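You operate a simulated robot arm through the tools that you are given. There is no shell and no other tool. Be economical: measure what you need, move in short steps, check, and stop when the job is done.

You are at the controls of a simulated robot arm. One attempt, no reset.

## Task
Gauge and ring the disc insulator on the anvil; dot it with the crayon if it rings dull.
Fine: dial arm down to read, up again before one press of the striker button; crayon back.

It is judged by the outcome, as a careful person would: the job done as asked, and still so three seconds after it is handed in. It fails if anything else is knocked over, pushed out of place, dropped, spilled or broken.

## Robot
A 7-joint arm with a two-finger parallel gripper, fixed in place. Base frame: the origin is at the foot of the arm, x ahead of it, y to its left, z up; the work surface is at about z = 0. Units: mm, rad, N and s.
With the tool pointing down near the work surface it reaches from about 220 to 580 mm from the base axis. Its first joint turns from -1.152 to 1.152 rad. Payload 2.5 kg.
The TCP is the grasp point between the finger pads, 23 mm short of the fingertips. In the tool frame z runs along the fingers and y along their closing line. The gripper opens to 94 mm. The fingers are 38 mm wide and 10 mm thick; the gripper's body (54 by 96 mm) begins 39 mm behind the TCP.
Orientation is that of the tool frame in the base frame, as [roll, pitch, yaw] about the fixed x, y, z axes, in that order (R = Rz(yaw) Ry(pitch) Rx(roll)). With the fingers straight down and closing along the base's y, the tool's x points along the base's -x, its y along +y and its z along -z.

## Interface
- The arm moves only by the tool arm_command. Its argument "steps" is a list of rows, each a list of 6 numbers: the shift along the tool's x, y, z in cm, then the turn, a rotation vector about the tool's x, y, z in rad. In form: [[dx, dy, dz, wx, wy, wz], ...]. A call has 1 to 10 rows; each row is the pose to reach, as a shift and turn from the pose commanded when the call began, along the tool's axes at that moment. "gripper" is the gripper command, from -1 (fully open) to 1 (shut), values between in proportion, set as the call begins (left out, the last holds). Rows are played at 5 a second. More than 50 mm and 0.15 rad between two rows, or a gripper value outside its range, and nothing of the call is played. A pose out of reach is approached as far as the arm can. The call stops where the force on the tool passes 90 N (or 10 N more than at its start, if that is more) or the arm is blocked; 0.2 s more then pass. Each finger travels about 108 mm/s and halts on what it meets, pressing with about 41 N; the grip force reading is that of the motor and also rises with nothing between the fingers. The clock runs only during rows and for 0.2 s after the last one: add rows that repeat a pose to give the fingers time. It gives the time, the measured TCP pose, the force on the tool (base axes), the opening and the grip force at its end, in the units of the frame above (readings bear some noise), with the torque about the TCP (base axes, N m) and any sound that the robot's microphone picked up, and new pictures: "show" is both (left out), scene, wrist or none.
- Cameras (640 x 400 px; columns grow to the right, rows downward): "scene" is fixed at [109.8, -398.6, 552.5]; the picture's right is [0.91, -0.42, 0.00], its down [-0.20, -0.44, -0.87] and it looks along [0.37, 0.79, -0.49] (base axes); focal length 286 px, centre (320, 200). "wrist" rides on the gripper at [86, 16, -74] in the tool frame; the picture's right is [-0.18, 0.98, 0.00], its down [-0.58, -0.11, -0.81] and it looks along [-0.79, -0.15, 0.59] (tool axes); focal length 243 px, centre (320, 200). There is no depth. A picture from a camera that has moved, and an enlarged one, comes with that camera's place and axes in the base frame and with its lens.
- close_up(camera, box): a new picture of the part [left, top, right, bottom] of that camera's present view, enlarged. The clock stands still meanwhile.
- finish_job(): hands the job in; it is judged then, once.

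Work in short steps. Places have to be worked out from the pictures, the camera data and where the tool is seen: move nearer, look again, correct. Check each grasp and each placing, and mend what went wrong. You have 120 turns and 200 pictures in all, those below and enlarged ones among them. Open the gripper and draw the arm clear of the work before you hand the job in, unless the task says otherwise; then end with one line.

The tools are called after "Call:" by a JSON object that holds its "method" and its "body". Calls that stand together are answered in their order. arm_command: Moves the arm, as the interface text tells. Its arguments: {"type":"object","properties":{"steps":{"type":"array","items":{"type":"array","items":{"type":"number"}}},"gripper":{"type":"number"},"show":{"type":"string","enum":["both","scene","wrist","none"]}},"required":["steps"]} The other tools are called the same way: close_up (camera, box) takes an enlarged picture of a part of a camera's view; finish_job () hands the job in.

At the start:

```text
time: 0.0
tool_pos: [249.0, 314.2, 430.7]
tool_rot: [3.141, 0.0, 3.141]
ft_force: [-0.5, 0.3, -0.1]
moment: [0.02, 0.0, -0.01]
gripper_width: 94.0
finger_force: 0.0
```

scene: 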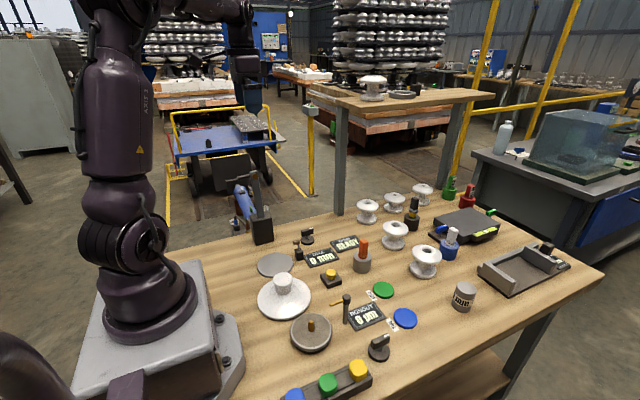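
wrist: 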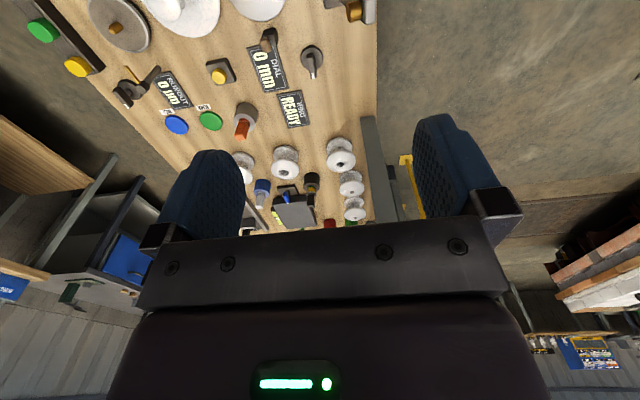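

I'll first enlarge the scene to identify the anvil, dial, striker button and crayon.

Call:
{"method": "close_up", "body": {"camera": "scene", "box": [230, 220, 390, 320]}}

Call:
{"method": "close_up", "body": {"camera": "scene", "box": [270, 280, 430, 400]}}

Call:
{"method": "close_up", "body": {"camera": "wrist", "box": [90, 0, 390, 190]}}

Call:
{"method": "close_up", "body": {"camera": "scene", "box": [340, 170, 580, 320]}}

```text
4.00 times, centred on (310, 270) of scene
camera zoom: at [109.8, -398.6, 552.5], right [0.91, -0.42, 0.0], down [-0.2, -0.44, -0.87], along [0.37, 0.79, -0.49], focal length 1143 px, centre (360, -80)
```

zoom: 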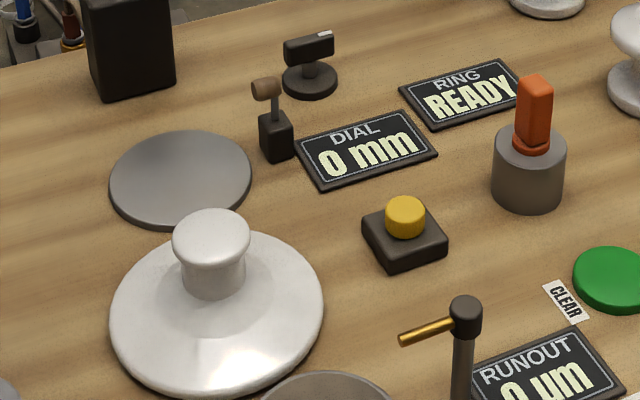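

```text
3.33 times, centred on (350, 340) of scene
camera zoom: at [109.8, -398.6, 552.5], right [0.91, -0.42, 0.0], down [-0.2, -0.44, -0.87], along [0.37, 0.79, -0.49], focal length 953 px, centre (220, -267)
```

zoom: 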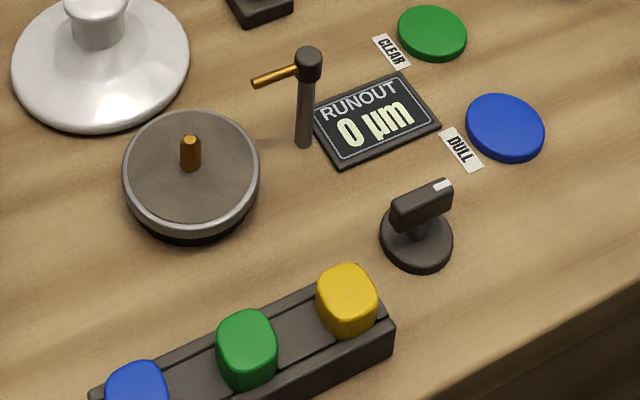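

```text
2.11 times, centred on (240, 95) of wrist
camera zoom: at [164.0, 330.5, 505.1], right [0.18, 0.98, 0.0], down [0.58, -0.11, 0.81], along [0.79, -0.15, -0.59], focal length 511 px, centre (488, 421)
```

zoom: 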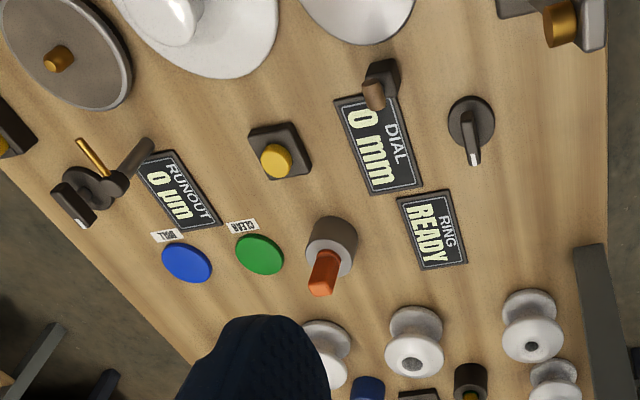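

```text
2.67 times, centred on (460, 245) of scene
camera zoom: at [109.8, -398.6, 552.5], right [0.91, -0.42, 0.0], down [-0.2, -0.44, -0.87], along [0.37, 0.79, -0.49], focal length 762 px, centre (-53, 80)
```

zoom: 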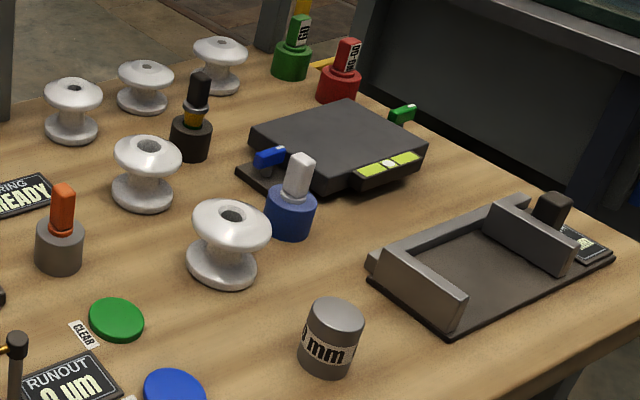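

Zooming in on the black block behind the grey plate and the small levers nearby.

Call:
{"method": "close_up", "body": {"camera": "scene", "box": [225, 160, 345, 260]}}

Call:
{"method": "close_up", "body": {"camera": "scene", "box": [270, 220, 350, 270]}}

Call:
{"method": "close_up", "body": {"camera": "wrist", "box": [230, 0, 400, 100]}}

```text
4.00 times, centred on (285, 210) of scene
camera zoom: at [109.8, -398.6, 552.5], right [0.91, -0.42, 0.0], down [-0.2, -0.44, -0.87], along [0.37, 0.79, -0.49], focal length 1143 px, centre (460, 160)
```

zoom: 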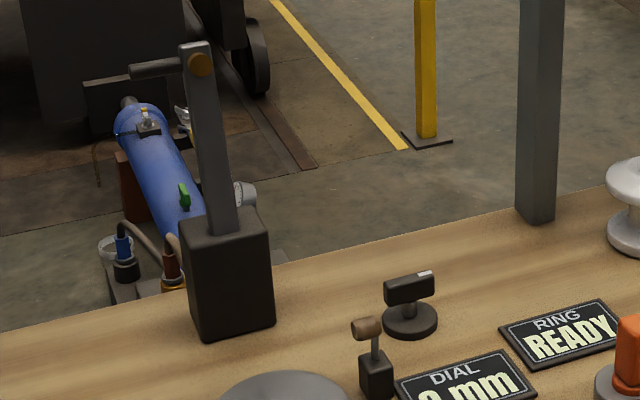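

```text
8.00 times, centred on (310, 245) of scene
camera zoom: at [109.8, -398.6, 552.5], right [0.91, -0.42, 0.0], down [-0.2, -0.44, -0.87], along [0.37, 0.79, -0.49], focal length 2287 px, centre (400, -160)
```

zoom: 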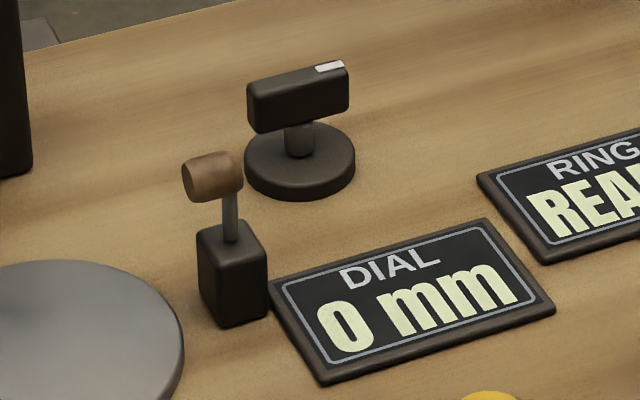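

```text
3.76 times, centred on (315, 50) of wrist
camera zoom: at [164.0, 330.5, 505.1], right [0.18, 0.98, 0.0], down [0.58, -0.11, 0.81], along [0.79, -0.15, -0.59], focal length 913 px, centre (339, 765)
```

zoom: 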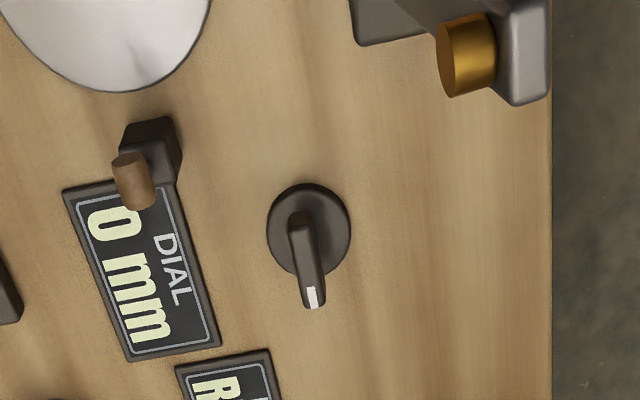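

The grey disc at about (254,200) looks like the bare anvil, with the upright dial arm on the tower at (251,340); the white disc insulator sits at about (236,70). I'll tilt the wrist camera down to see this area from above.

Call:
{"method": "arm_command", "body": {"steps": [[0, -3, 0, 0, 0.15, 0], [0, -6, 0, 0, 0.3, 0], [0, -9, 0, 0, 0.45, 0], [0, -12, 0, 0, 0.6, 0], [0, -15, 0, 0, 0.6, 0], [0, -15, 0, 0, 0.6, 0]], "gripper": -1}}

```text
time: 1.4
tool_pos: [248.7, 164.4, 429.8]
tool_rot: [3.142, -0.602, -3.141]
ft_force: [0.1, 1.1, 0.4]
moment: [-0.01, 0.0, -0.04]
gripper_width: 93.9
finger_force: 0.0
camera wrist: at [221.2, 180.3, 539.5], right [0.15, 0.98, -0.1], down [0.94, -0.11, 0.34], along [0.32, -0.15, -0.94], focal length 243 px, centre (320, 200)
```

scene: 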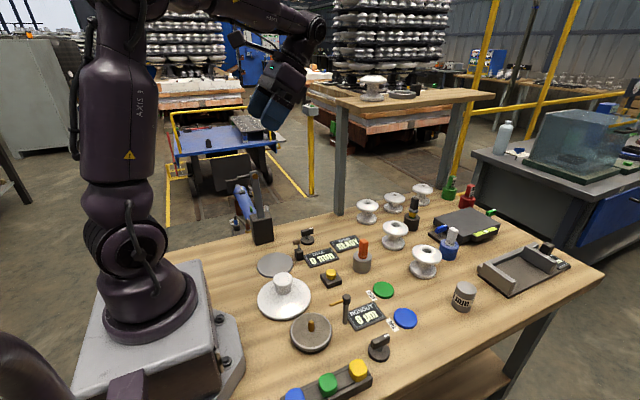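
wrist: 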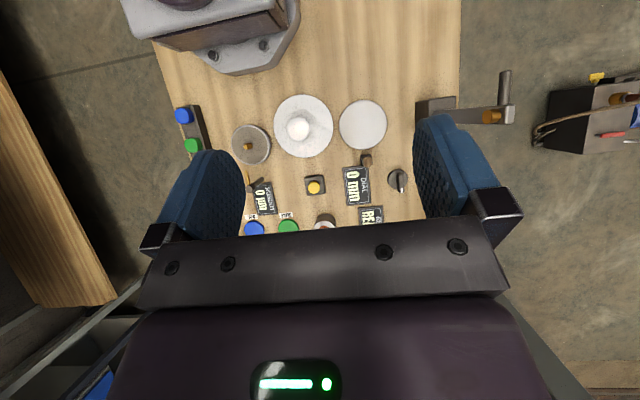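

Clear overview: the insulator (~(237,86)) is on the table and the anvil (~(252,209)) is bare; the dial arm handle is at about (207–250, 357, 215). I'll zoom in for exact centres and the insulator's profile.

Call:
{"method": "close_up", "body": {"camera": "wrist", "box": [260, 80, 420, 180]}}

Call:
{"method": "close_up", "body": {"camera": "wrist", "box": [400, 60, 530, 140]}}

Call:
{"method": "close_up", "body": {"camera": "scene", "box": [250, 260, 330, 320]}}

```text
4.00 times, centred on (340, 130) of wrist
camera zoom: at [221.2, 180.3, 539.5], right [0.15, 0.98, -0.1], down [0.94, -0.11, 0.34], along [0.32, -0.15, -0.94], focal length 970 px, centre (240, 480)
```

zoom: 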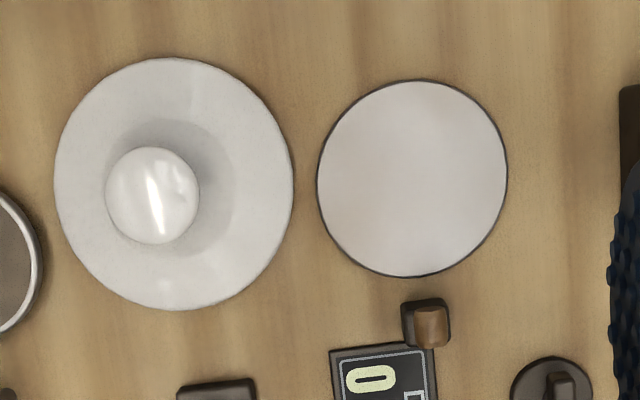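

```text
4.92 times, centred on (465, 100) of wrist
camera zoom: at [221.2, 180.3, 539.5], right [0.15, 0.98, -0.1], down [0.94, -0.11, 0.34], along [0.32, -0.15, -0.94], focal length 1194 px, centre (-394, 692)
```

zoom: 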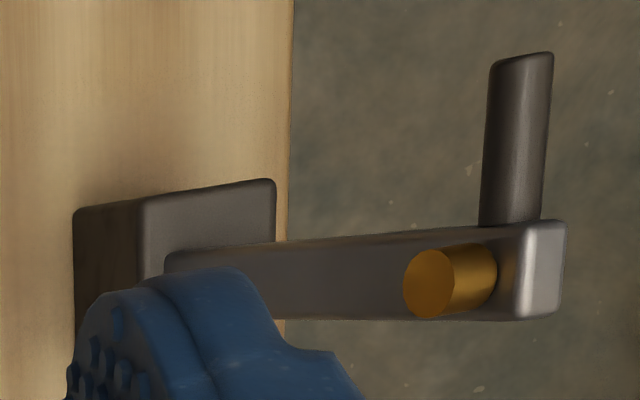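

```text
6.67 times, centred on (290, 290) of scene
camera zoom: at [109.8, -398.6, 552.5], right [0.91, -0.42, 0.0], down [-0.2, -0.44, -0.87], along [0.37, 0.79, -0.49], focal length 1906 px, centre (520, -400)
```

zoom: 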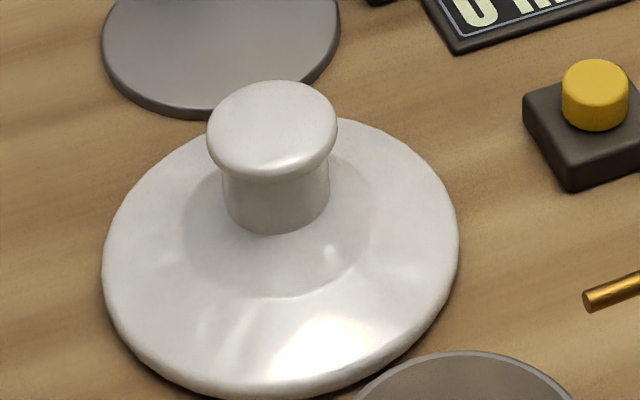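

Relative to the insulator the anvil lies about (+16,+124) mm; the insulator centre is about (235,84). I'll straighten the tool and go above the knob.

Call:
{"method": "arm_command", "body": {"steps": [[-1.24, -1.6, 2.3, 0, -0.12, 0], [-2.48, -3.2, 4.6, 0, -0.24, 0], [-3.72, -4.8, 6.9, 0, -0.36, 0], [-4.96, -6.4, 9.2, 0, -0.48, 0], [-6.2, -8.0, 11.5, 0, -0.602, 0], [-6.2, -8.0, 11.5, 0, -0.602, 0]], "gripper": -1}}

```text
time: 2.8
tool_pos: [234.7, 85.4, 301.4]
tool_rot: [-3.141, 0.004, 3.141]
ft_force: [0.2, -0.1, 0.2]
moment: [0.0, 0.01, -0.04]
gripper_width: 94.0
finger_force: 0.0
camera wrist: at [148.9, 100.5, 374.8], right [0.18, 0.98, 0.0], down [0.58, -0.11, 0.81], along [0.79, -0.15, -0.59], focal length 243 px, centre (320, 200)
```

scene: 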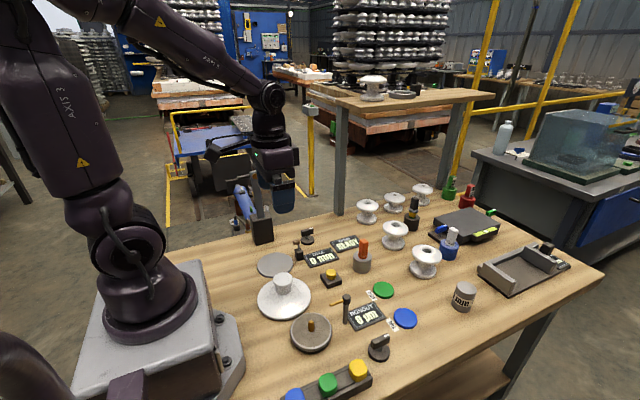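
wrist: 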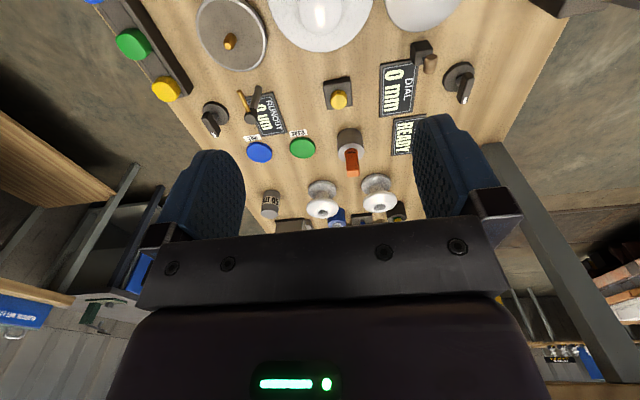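

Above the knob, upright. Descending to z≈150 to check alignment.

Call:
{"method": "arm_command", "body": {"steps": [[0, 0, 4, 0, 0, 0], [0, 0, 8, 0, 0, 0], [0, 0, 12, 0, 0, 0], [0, 0, 15, 0, 0, 0], [0, 0, 15, 0, 0, 0]]}}

Call:
{"method": "close_up", "body": {"camera": "scene", "box": [220, 190, 380, 310]}}

```text
time: 4.0
tool_pos: [235.4, 84.7, 151.2]
tool_rot: [3.141, 0.002, -3.139]
ft_force: [0.2, 0.3, -0.2]
moment: [0.0, 0.0, 0.03]
gripper_width: 94.0
finger_force: 0.3
camera wrist: at [149.6, 101.4, 224.9], right [0.18, 0.98, 0.0], down [0.58, -0.11, 0.81], along [0.79, -0.15, -0.59], focal length 243 px, centre (320, 200)
```

scene: 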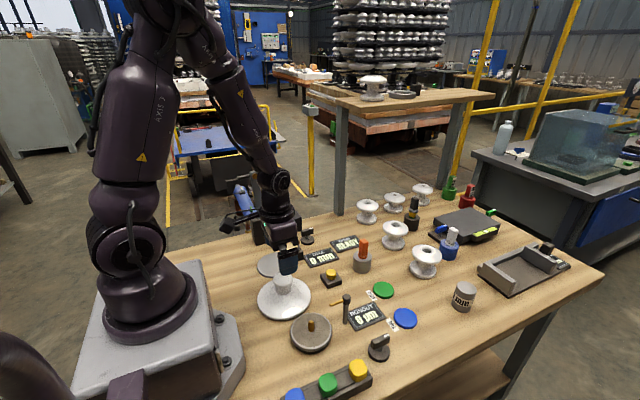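
wrist: 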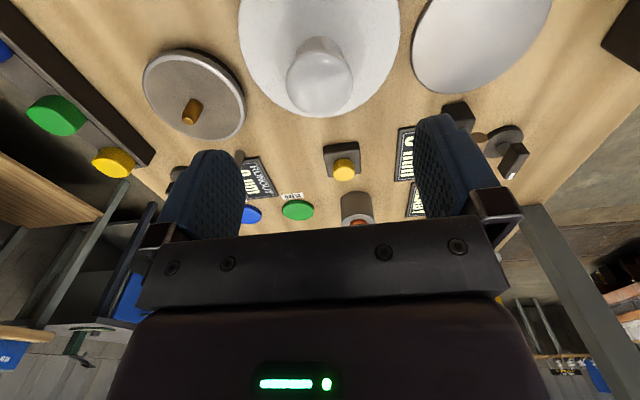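

```text
3.33 times, centred on (300, 250) of scene
camera zoom: at [109.8, -398.6, 552.5], right [0.91, -0.42, 0.0], down [-0.2, -0.44, -0.87], along [0.37, 0.79, -0.49], focal length 953 px, centre (387, 33)
```

zoom: 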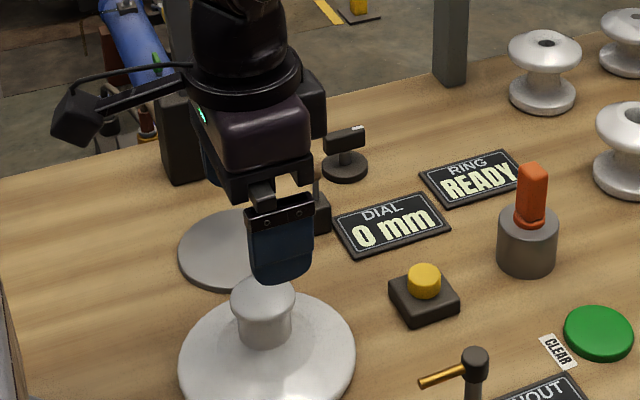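

Knob is aligned in y and within a few mm in x. Lowering to TCP z≈58 with fingers open.

Call:
{"method": "arm_command", "body": {"steps": [[0.1, 0, 3, 0, 0, 0], [0.2, 0, 6, 0, 0, 0], [0.2, 0, 8.5, 0, 0, 0], [0.2, 0, 9.3, 0, 0, 0], [0.2, 0, 9.3, 0, 0, 0]]}}

Call:
{"method": "close_up", "body": {"camera": "scene", "box": [230, 230, 350, 320]}}

```text
time: 5.2
tool_pos: [233.5, 85.3, 59.1]
tool_rot: [3.141, 0.002, -3.141]
ft_force: [0.0, 0.4, -0.2]
moment: [0.0, 0.02, 0.01]
gripper_width: 94.0
finger_force: 0.0
camera wrist: at [147.5, 100.9, 131.0], right [0.18, 0.98, 0.0], down [0.58, -0.11, 0.81], along [0.79, -0.15, -0.59], focal length 243 px, centre (320, 200)
```

scene: 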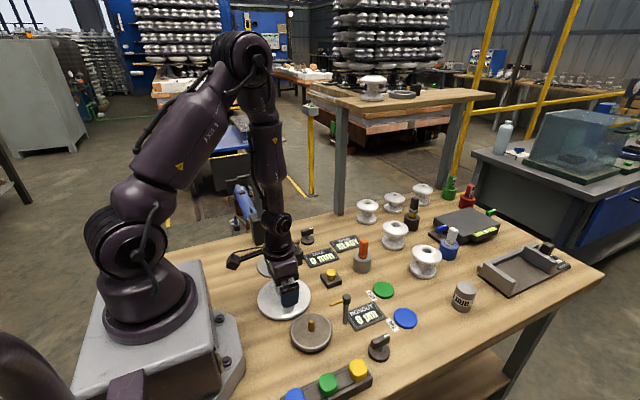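
wrist: 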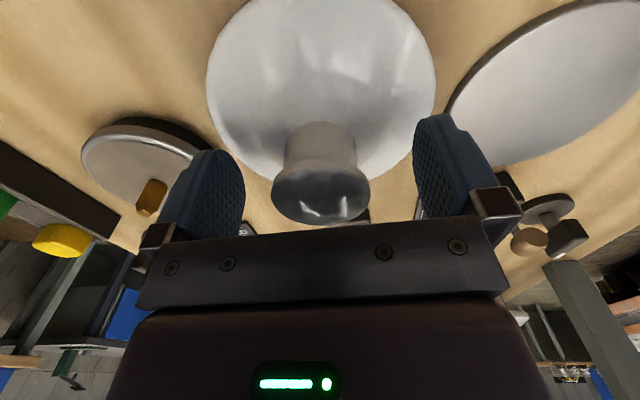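

```text
4.44 times, centred on (290, 275) of scene
camera zoom: at [109.8, -398.6, 552.5], right [0.91, -0.42, 0.0], down [-0.2, -0.44, -0.87], along [0.37, 0.79, -0.49], focal length 1270 px, centre (453, -133)
```

zoom: 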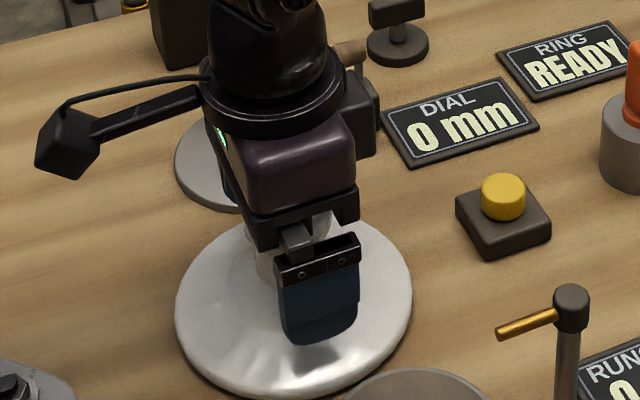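

Fingers straddle the knob without contact. Closing.

Call:
{"method": "arm_command", "body": {"steps": [[0, 0, 0, 0, 0, 0], [0, 0, 0, 0, 0, 0], [0, 0, 0, 0, 0, 0], [0, 0, 0, 0, 0, 0]], "gripper": 1, "show": "wrist"}}

```text
time: 6.2
tool_pos: [233.5, 85.3, 58.1]
tool_rot: [3.141, 0.003, 3.141]
ft_force: [0.1, 0.5, 0.1]
moment: [0.1, -0.14, 0.05]
gripper_width: 44.8
finger_force: 41.2
camera wrist: at [147.4, 100.9, 131.3], right [0.18, 0.98, 0.0], down [0.58, -0.11, 0.81], along [0.79, -0.15, -0.59], focal length 243 px, centre (320, 200)
```

wrist: 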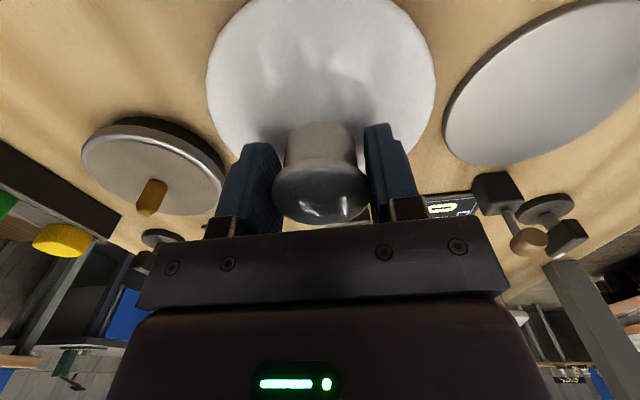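

Gripped on the 45 mm knob. Lifting slowly by 50 mm.

Call:
{"method": "arm_command", "body": {"steps": [[0, 0, -1, 0, 0, 0], [0, 0, -2.5, 0, 0, 0], [0, 0, -4, 0, 0, 0], [0, 0, -5, 0, 0, 0], [0, 0, -5, 0, 0, 0]]}}

```text
time: 7.4
tool_pos: [234.3, 84.8, 107.8]
tool_rot: [-3.141, 0.002, 3.141]
ft_force: [0.3, -0.5, -7.7]
moment: [0.01, 0.01, 0.04]
gripper_width: 45.2
finger_force: 41.1
camera wrist: at [147.9, 100.2, 181.7], right [0.18, 0.98, 0.0], down [0.58, -0.11, 0.81], along [0.79, -0.15, -0.59], focal length 243 px, centre (320, 200)
```

scene: 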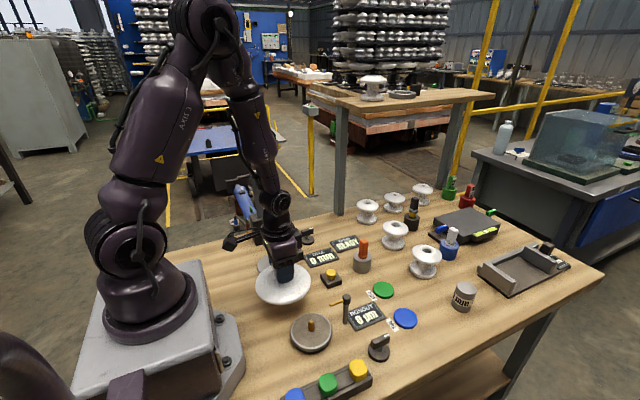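
wrist: 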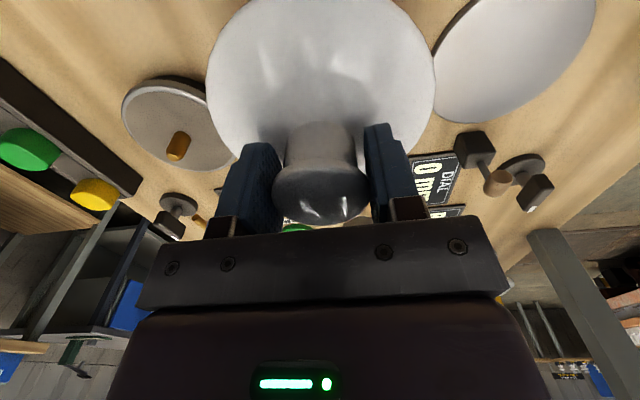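

Lifted (~0.78 kg). Moving over the anvil at (248,209), at a height clear of the hammer.

Call:
{"method": "arm_command", "body": {"steps": [[0, 0, -2, 0, 0, 0], [-0.3, 3, -3, 0, 0, 0], [-0.7, 6, -3, 0, 0, 0], [-1.1, 9, -3, 0, 0, 0], [-1.4, 12.4, -3, 0, 0, 0], [-1.4, 12.4, -3, 0, 0, 0]]}}

Call:
{"method": "close_up", "body": {"camera": "scene", "box": [220, 190, 350, 290]}}

```text
time: 8.8
tool_pos: [247.0, 209.4, 138.6]
tool_rot: [-3.141, 0.003, 3.142]
ft_force: [0.1, -0.3, -6.6]
moment: [0.0, 0.04, -0.03]
gripper_width: 44.9
finger_force: 40.4
camera wrist: at [162.8, 225.7, 211.8], right [0.18, 0.98, 0.0], down [0.58, -0.11, 0.81], along [0.79, -0.15, -0.59], focal length 243 px, centre (320, 200)
```

scene: 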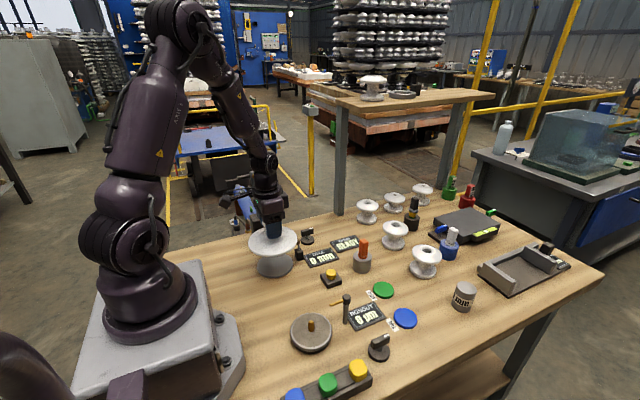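
wrist: 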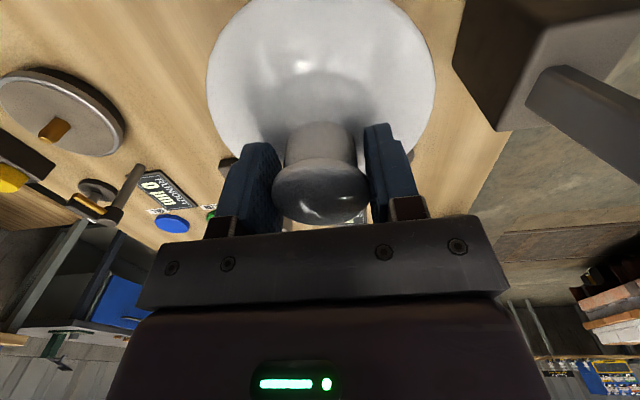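

```text
4.00 times, centred on (285, 240) of scene
camera zoom: at [109.8, -398.6, 552.5], right [0.91, -0.42, 0.0], down [-0.2, -0.44, -0.87], along [0.37, 0.79, -0.49], focal length 1143 px, centre (460, 40)
```

zoom: 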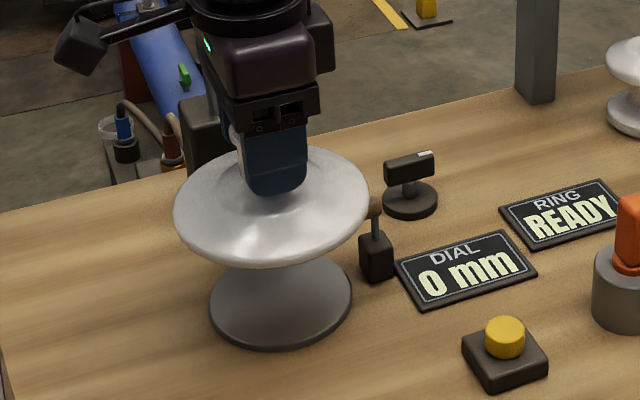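

Centred over the anvil with the hammer block just beyond the rim; I'll bias 1.5 mm toward −x and lower to z≈72 and inspect.

Call:
{"method": "arm_command", "body": {"steps": [[0.15, 0, 2, 0, 0, 0], [0.15, 0, 4, 0, 0, 0], [0.15, 0, 5.5, 0, 0, 0], [0.15, 0, 6.6, 0, 0, 0], [0.15, 0, 6.6, 0, 0, 0]]}}

Call:
{"method": "close_up", "body": {"camera": "scene", "box": [230, 220, 330, 290]}}

```text
time: 10.0
tool_pos: [245.2, 209.5, 71.8]
tool_rot: [-3.139, -0.004, -3.14]
ft_force: [-16.6, -0.3, -1.6]
moment: [0.0, 0.43, -0.02]
gripper_width: 44.9
finger_force: 40.9
camera wrist: at [159.9, 225.0, 145.7], right [0.18, 0.98, 0.0], down [0.58, -0.11, 0.8], along [0.79, -0.15, -0.59], focal length 243 px, centre (320, 200)
```

scene: 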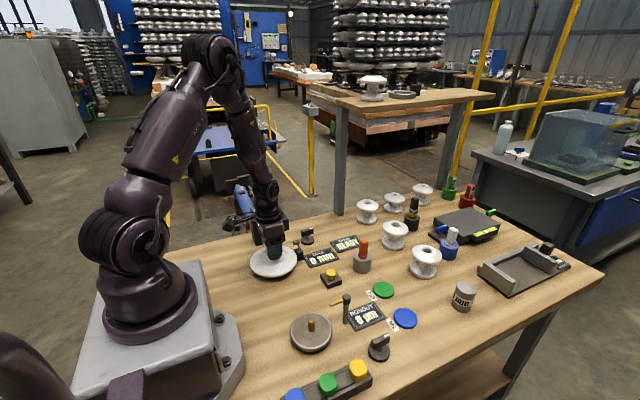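
wrist: 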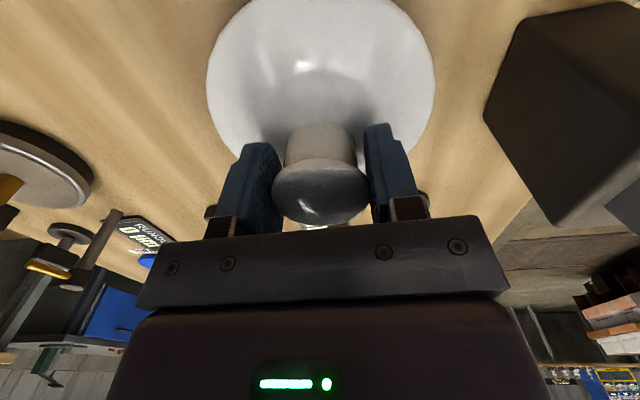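

```text
5.71 times, centred on (280, 255) of scene
camera zoom: at [109.8, -398.6, 552.5], right [0.91, -0.42, 0.0], down [-0.2, -0.44, -0.87], along [0.37, 0.79, -0.49], focal length 1634 px, centre (549, -114)
```

zoom: 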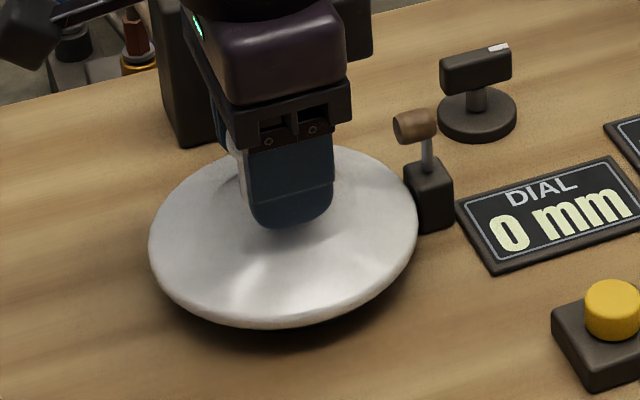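

The force of −16 N in x shows the rim touches the hammer block. I'll lift slightly and back off 5 mm toward −x.

Call:
{"method": "arm_command", "body": {"steps": [[0.3, 0, 0, 0, 0, 0], [0.5, 0, 0, 0, 0, 0], [0.5, 0, 0, 0, 0, 0]], "show": "none"}}

Call:
{"method": "close_up", "body": {"camera": "scene", "box": [250, 220, 330, 270]}}

```text
time: 10.8
tool_pos: [243.2, 209.4, 73.0]
tool_rot: [3.141, 0.001, 3.14]
ft_force: [-0.4, -0.8, -6.4]
moment: [0.03, 0.01, 0.02]
gripper_width: 45.1
finger_force: 41.2
```

```text
8.00 times, centred on (290, 245) of scene
camera zoom: at [109.8, -398.6, 552.5], right [0.91, -0.42, 0.0], down [-0.2, -0.44, -0.87], along [0.37, 0.79, -0.49], focal length 2287 px, centre (560, -160)
```

zoom: 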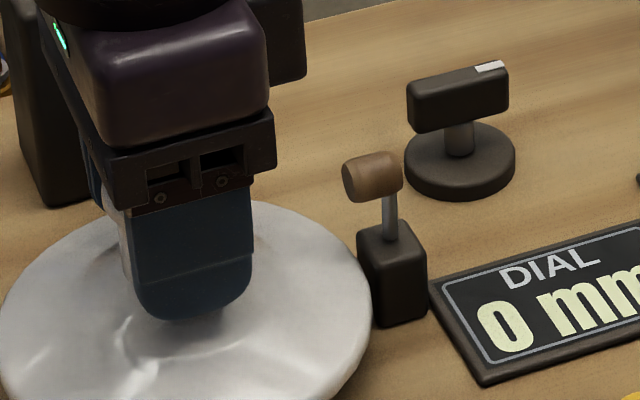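

Contact is released with the block unmoved. Lowering gently onto the anvil.

Call:
{"method": "arm_command", "body": {"steps": [[0, 0, 0.3, 0, 0, 0], [0, 0, 0.6, 0, 0, 0], [0, 0, 0.75, 0, 0, 0], [0, 0, 0.75, 0, 0, 0]], "show": "none"}}

Call:
{"method": "close_up", "body": {"camera": "scene", "box": [230, 220, 330, 290]}}

```text
time: 11.8
tool_pos: [241.1, 208.9, 65.7]
tool_rot: [3.14, 0.002, -3.141]
ft_force: [-0.5, 0.0, -6.6]
moment: [0.0, 0.02, -0.02]
gripper_width: 45.2
finger_force: 41.2
```

```text
5.71 times, centred on (280, 255) of scene
camera zoom: at [109.8, -398.6, 552.5], right [0.91, -0.42, 0.0], down [-0.2, -0.44, -0.87], along [0.37, 0.79, -0.49], focal length 1634 px, centre (549, -114)
```

zoom: 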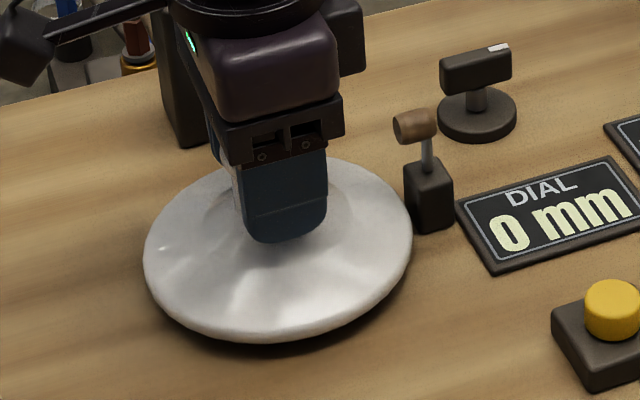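

Still hanging (−6.6 N) with a gap to the block now. Shift +2 mm in x and continue down.

Call:
{"method": "arm_command", "body": {"steps": [[-0.2, 0, 0.15, 0, 0, 0], [-0.2, 0, 0.3, 0, 0, 0], [-0.2, 0, 0.45, 0, 0, 0], [-0.2, 0, 0.45, 0, 0, 0]], "show": "wrist"}}

```text
time: 12.8
tool_pos: [243.8, 209.6, 61.3]
tool_rot: [-3.141, 0.004, -3.141]
ft_force: [-4.2, -3.9, 26.2]
moment: [0.02, -0.01, -0.04]
gripper_width: 45.2
finger_force: 40.7
camera wrist: at [158.8, 224.9, 134.3], right [0.18, 0.98, 0.0], down [0.58, -0.11, 0.81], along [0.79, -0.15, -0.59], focal length 243 px, centre (320, 200)
```

wrist: 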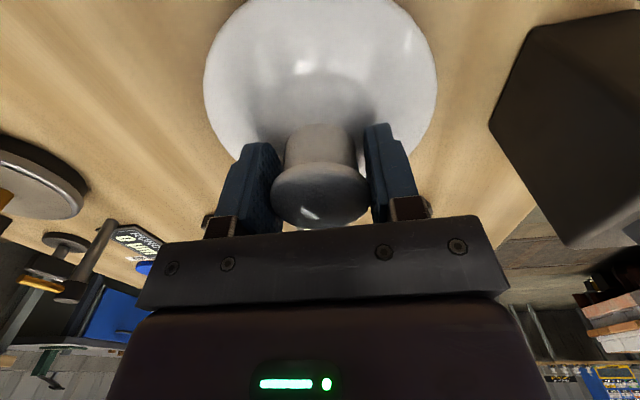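

Landed on the anvil (+26 N). Easing up 1 mm and opening the gripper slowly.

Call:
{"method": "arm_command", "body": {"steps": [[0, 0, -0.12, 0, 0, 0], [0, 0, -0.12, 0, 0, 0]], "show": "none"}}

Call:
{"method": "arm_command", "body": {"steps": [[0, 0, 0, 0, 0, 0], [0, 0, 0, 0, 0, 0], [0, 0, -3, 0, 0, 0], [0, 0, -7, 0, 0, 0], [0, 0, -11, 0, 0, 0], [0, 0, -14, 0, 0, 0]], "gripper": -1}}

Call:
{"method": "close_up", "body": {"camera": "scene", "box": [230, 220, 330, 290]}}

```text
time: 13.4
tool_pos: [243.5, 209.9, 61.6]
tool_rot: [-3.139, 0.0, -3.141]
ft_force: [0.1, 0.3, -7.1]
moment: [0.02, 0.0, 0.01]
gripper_width: 45.1
finger_force: 40.7
```

```text
time: 14.8
tool_pos: [243.6, 207.7, 200.7]
tool_rot: [3.141, 0.001, -3.141]
ft_force: [0.7, 0.3, -0.4]
moment: [0.0, 0.01, 0.0]
gripper_width: 93.8
finger_force: 0.0
camera wrist: at [157.9, 223.5, 274.8], right [0.18, 0.98, 0.0], down [0.58, -0.11, 0.81], along [0.79, -0.15, -0.59], focal length 243 px, centre (320, 200)
```

scene: 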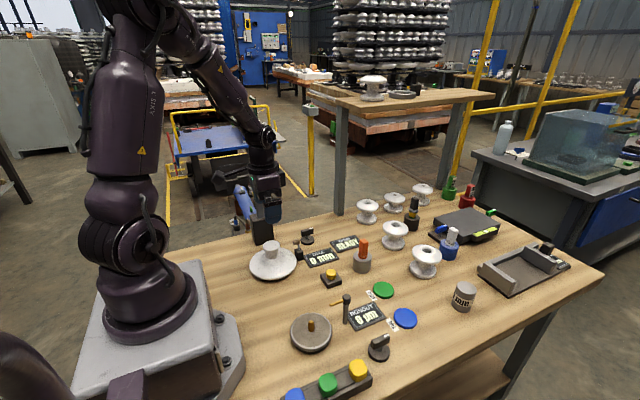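
wrist: 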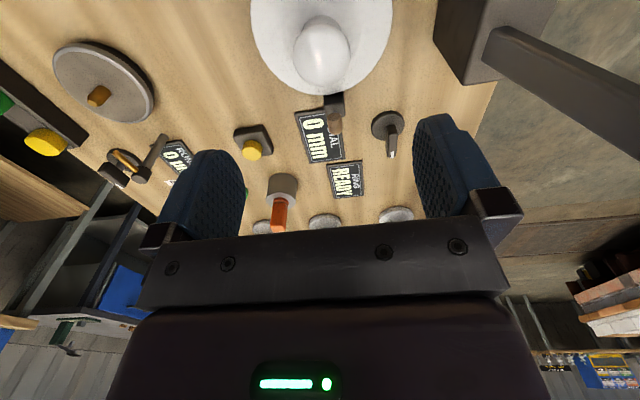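

```text
5.71 times, centred on (280, 255) of scene
camera zoom: at [109.8, -398.6, 552.5], right [0.91, -0.42, 0.0], down [-0.2, -0.44, -0.87], along [0.37, 0.79, -0.49], focal length 1634 px, centre (549, -114)
```

zoom: 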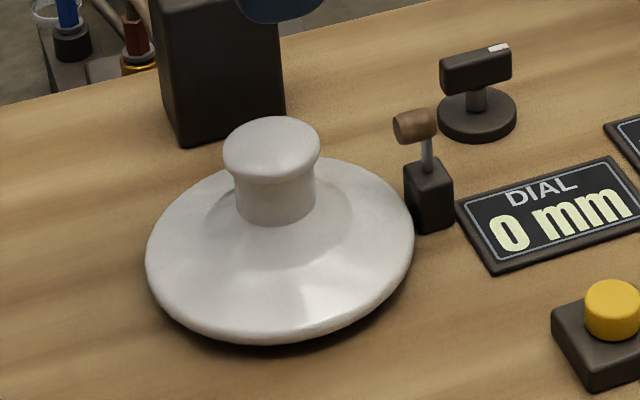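

The insulator sits level on the anvil. Now toward the dial arm handle (~(207–245,357,215)): rise and go above it.

Call:
{"method": "arm_command", "body": {"steps": [[0, 0, -4, 0, 0, 0], [0, 0, -8, 0, 0, 0], [0.6, 3, -12, 0, 0, 0], [1.3, 7, -13, 0, 0, 0], [2.0, 11, -13, 0, 0, 0], [2.6, 15, -13, 0, 0, 0], [2.6, 15, -13, 0, 0, 0]]}}

Call:
{"method": "close_up", "body": {"camera": "scene", "box": [200, 120, 320, 200]}}

```text
refused: row 3 steps farther than a row can; nothing moved
```

```text
5.00 times, centred on (260, 160) of scene
camera zoom: at [109.8, -398.6, 552.5], right [0.91, -0.42, 0.0], down [-0.2, -0.44, -0.87], along [0.37, 0.79, -0.49], focal length 1429 px, centre (620, 400)
```

zoom: 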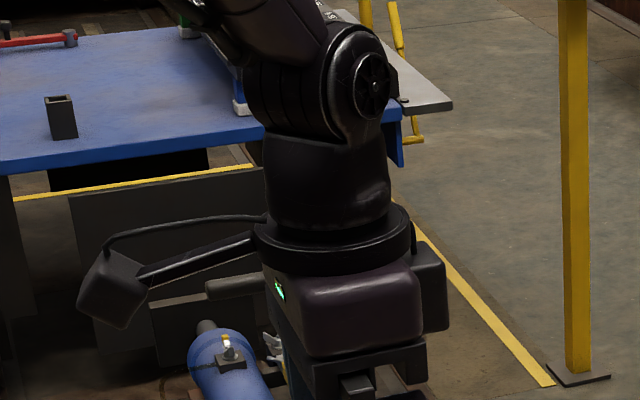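

One row was too long; retrying with shorter rows.

Call:
{"method": "arm_command", "body": {"steps": [[0, 0, -4, 0, 0, 0], [0, 0, -8, 0, 0, 0], [0, 0, -12, 0, 0, 0], [0.6, 3, -13, 0, 0, 0], [1.3, 7, -13, 0, 0, 0], [2.0, 11, -13, 0, 0, 0], [2.6, 15, -13, 0, 0, 0], [2.6, 15, -13, 0, 0, 0]]}}

Call:
{"method": "close_up", "body": {"camera": "scene", "box": [200, 120, 320, 200]}}

```text
time: 16.6
tool_pos: [216.7, 358.0, 332.3]
tool_rot: [-3.141, 0.0, 3.141]
ft_force: [1.1, -0.5, -0.4]
moment: [-0.01, 0.02, -0.01]
gripper_width: 93.9
finger_force: 0.0
camera wrist: at [131.5, 374.6, 406.3], right [0.18, 0.98, 0.0], down [0.58, -0.11, 0.81], along [0.79, -0.15, -0.59], focal length 243 px, centre (320, 200)
```

scene: 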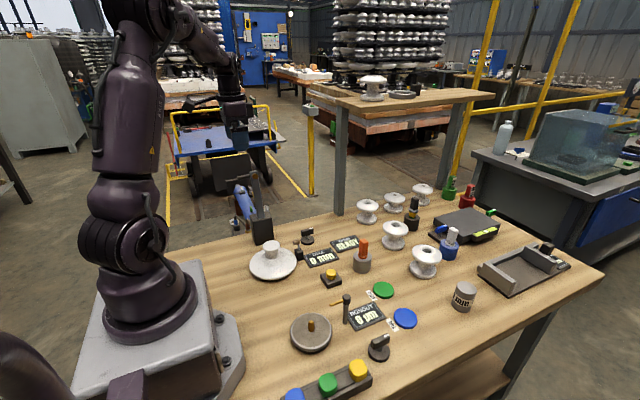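
wrist: 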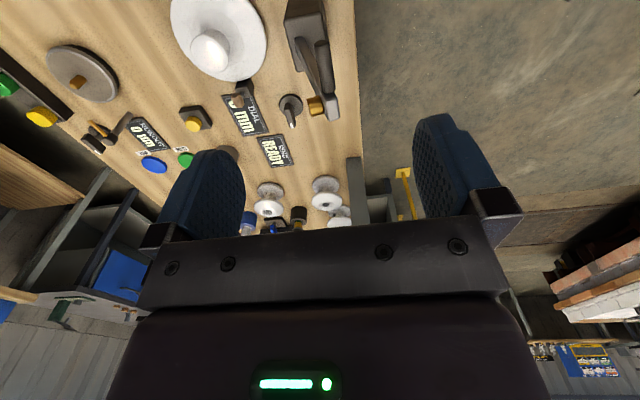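

```text
5.00 times, centred on (260, 160) of scene
camera zoom: at [109.8, -398.6, 552.5], right [0.91, -0.42, 0.0], down [-0.2, -0.44, -0.87], along [0.37, 0.79, -0.49], focal length 1429 px, centre (620, 400)
```

zoom: 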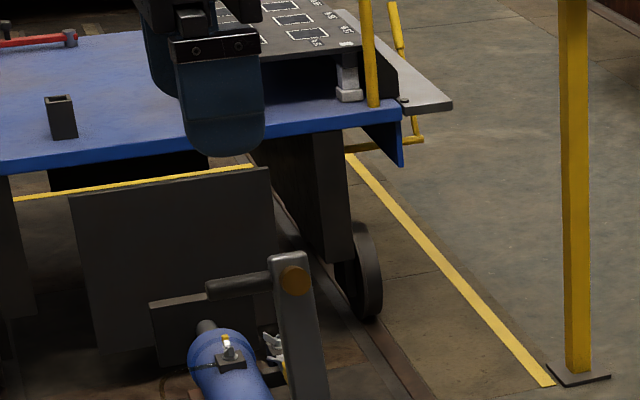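

Checking the handle position in the wrist view.

Call:
{"method": "close_up", "body": {"camera": "wrist", "box": [250, 0, 410, 130]}}

```text
3.08 times, centred on (330, 65) of wrist
camera zoom: at [131.5, 374.6, 406.3], right [0.18, 0.98, 0.0], down [0.58, -0.11, 0.81], along [0.79, -0.15, -0.59], focal length 746 px, centre (289, 615)
```

zoom: 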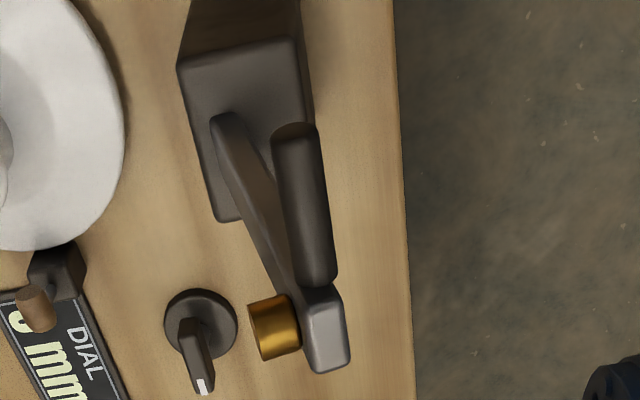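

Handle measured at y≈361, x 203–239. Descending over it to TCP z≈213 at x≈214, fingers open.

Call:
{"method": "arm_command", "body": {"steps": [[0.2, 0.3, 4, 0, 0, 0], [0.2, 0.3, 8, 0, 0, 0], [0.2, 0.3, 11.9, 0, 0, 0], [0.2, 0.3, 11.9, 0, 0, 0]]}}

Call:
{"method": "close_up", "body": {"camera": "scene", "box": [200, 140, 300, 220]}}

```text
time: 17.6
tool_pos: [216.1, 362.3, 213.4]
tool_rot: [-3.141, 0.001, -3.141]
ft_force: [0.5, -0.2, 0.0]
moment: [-0.04, 0.0, -0.03]
gripper_width: 94.2
finger_force: 0.1
camera wrist: at [130.2, 377.9, 286.8], right [0.18, 0.98, 0.0], down [0.58, -0.11, 0.81], along [0.79, -0.15, -0.59], focal length 243 px, centre (320, 200)
```

scene: 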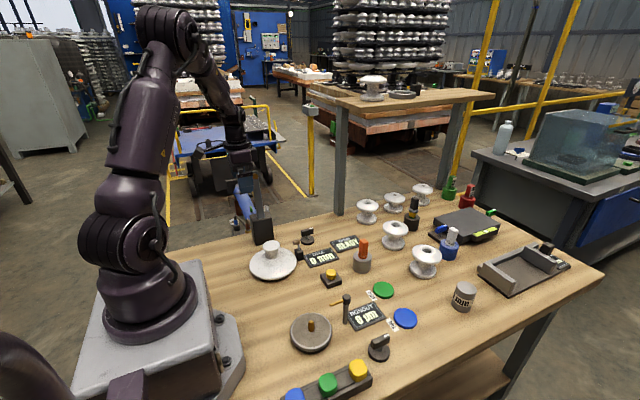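
wrist: 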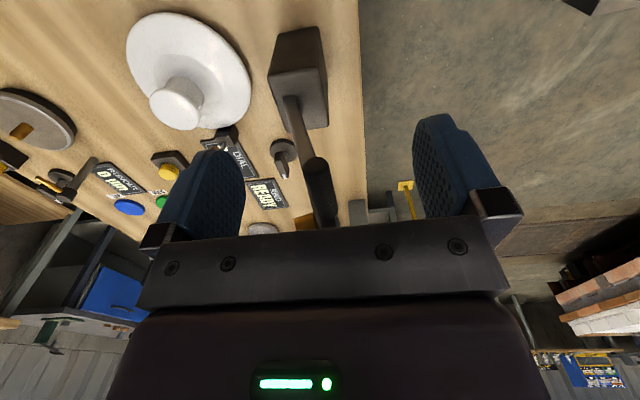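

```text
5.00 times, centred on (250, 180) of scene
camera zoom: at [109.8, -398.6, 552.5], right [0.91, -0.42, 0.0], down [-0.2, -0.44, -0.87], along [0.37, 0.79, -0.49], focal length 1429 px, centre (670, 300)
```

zoom: 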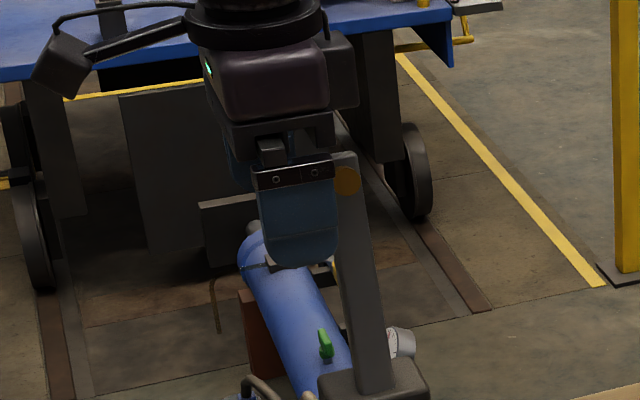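

The handle is between the fingers. Closing on it.

Call:
{"method": "arm_command", "body": {"steps": [[0, 0, 0, 0, 0, 0], [0, 0, 0, 0, 0, 0], [0, 0, 0, 0, 0, 0], [0, 0, 0, 0, 0, 0], [0, 0, 0, 0, 0, 0]], "gripper": 1, "show": "wrist"}}

```text
time: 18.8
tool_pos: [215.7, 362.3, 213.0]
tool_rot: [3.141, 0.0, -3.14]
ft_force: [-0.5, -0.5, -2.2]
moment: [-0.02, -0.24, -0.17]
gripper_width: 11.5
finger_force: 44.6
camera wrist: at [130.3, 377.9, 287.1], right [0.18, 0.98, 0.0], down [0.58, -0.11, 0.81], along [0.79, -0.15, -0.59], focal length 243 px, centre (320, 200)
```

wrist: 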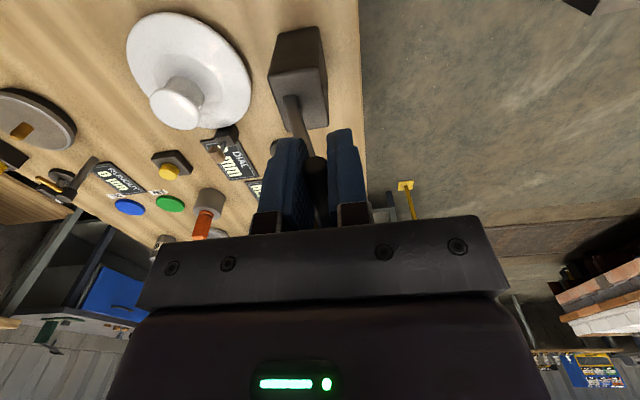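

Handle gripped (11.5 mm). Moving a small first arc step and watching the force to refine the pivot.

Call:
{"method": "arm_command", "body": {"steps": [[0, -1.3, -0.25, 0, 0, 0], [0, -2.6, -0.4, 0, 0, 0], [0, -2.6, -0.4, 0, 0, 0]], "show": "none"}}

```text
time: 19.6
tool_pos: [217.0, 336.4, 218.1]
tool_rot: [-3.141, 0.004, 3.141]
ft_force: [5.3, 0.6, 4.8]
moment: [0.03, -0.64, 0.04]
gripper_width: 11.0
finger_force: 45.5
```

Low force; the arc estimate fits. Continuing to about 36° forward.

Call:
{"method": "arm_command", "body": {"steps": [[0, -1.4, -0.03, 0, 0, 0], [0, -2.75, 0.0, 0, 0, 0], [0, -4.1, 0.2, 0, 0, 0], [0, -5.39, 0.51, 0, 0, 0], [0, -5.39, 0.51, 0, 0, 0]], "show": "none"}}

```text
time: 20.8
tool_pos: [214.4, 281.5, 210.4]
tool_rot: [-3.141, 0.001, -3.14]
ft_force: [7.1, 12.3, -31.0]
moment: [-0.03, 0.27, -0.23]
gripper_width: 11.6
finger_force: 45.2
```

The radial pull indicates a smaller radius: pivot ≈(331,85), R≈133. Correcting and going on with smaller steps.

Call:
{"method": "arm_command", "body": {"steps": [[0, -0.12, 0.38, 0, 0, 0], [0, -1.15, 0.85, 0, 0, 0], [0, -2.19, 1.43, 0, 0, 0], [0, -2.19, 1.43, 0, 0, 0]], "show": "none"}}

```text
time: 21.8
tool_pos: [214.3, 259.2, 198.0]
tool_rot: [-3.141, 0.0, -3.139]
ft_force: [-9.8, 7.7, -11.9]
moment: [0.04, 0.07, 0.1]
gripper_width: 11.0
finger_force: 44.9
```

Call:
{"method": "arm_command", "body": {"steps": [[0, -0.9, 0.8, 0, 0, 0], [0, -1.78, 1.57, 0, 0, 0], [0, -2.6, 2.4, 0, 0, 0], [0, -3.35, 3.25, 0, 0, 0], [0, -3.35, 3.25, 0, 0, 0]]}}

Call:
{"method": "close_up", "body": {"camera": "scene", "box": [220, 180, 340, 280]}}

```text
time: 23.0
tool_pos: [215.4, 228.7, 164.9]
tool_rot: [3.138, 0.001, -3.137]
ft_force: [-16.2, 27.5, -19.6]
moment: [-0.05, 0.58, -0.36]
gripper_width: 11.6
finger_force: 45.4
camera wrist: at [130.0, 243.8, 238.2], right [0.18, 0.98, 0.0], down [0.58, -0.11, 0.81], along [0.79, -0.14, -0.59], focal length 243 px, centre (320, 200)
```

scene: 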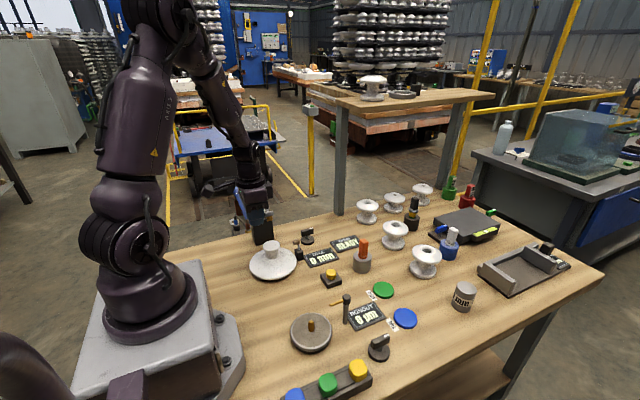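
wrist: 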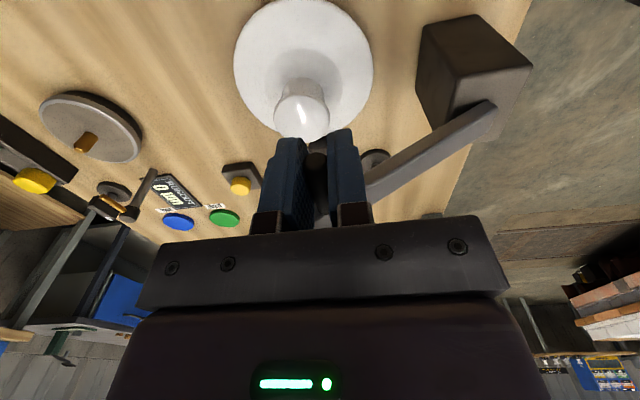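

```text
4.00 times, centred on (280, 230) of scene
camera zoom: at [109.9, -398.5, 552.6], right [0.91, -0.42, 0.0], down [-0.2, -0.44, -0.87], along [0.37, 0.79, -0.49], focal length 1143 px, centre (480, 80)
```

zoom: 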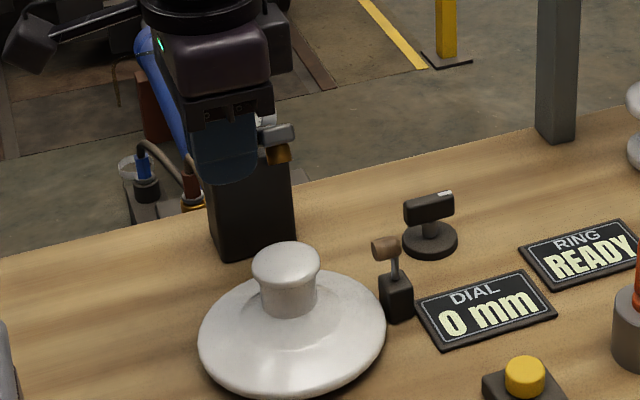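

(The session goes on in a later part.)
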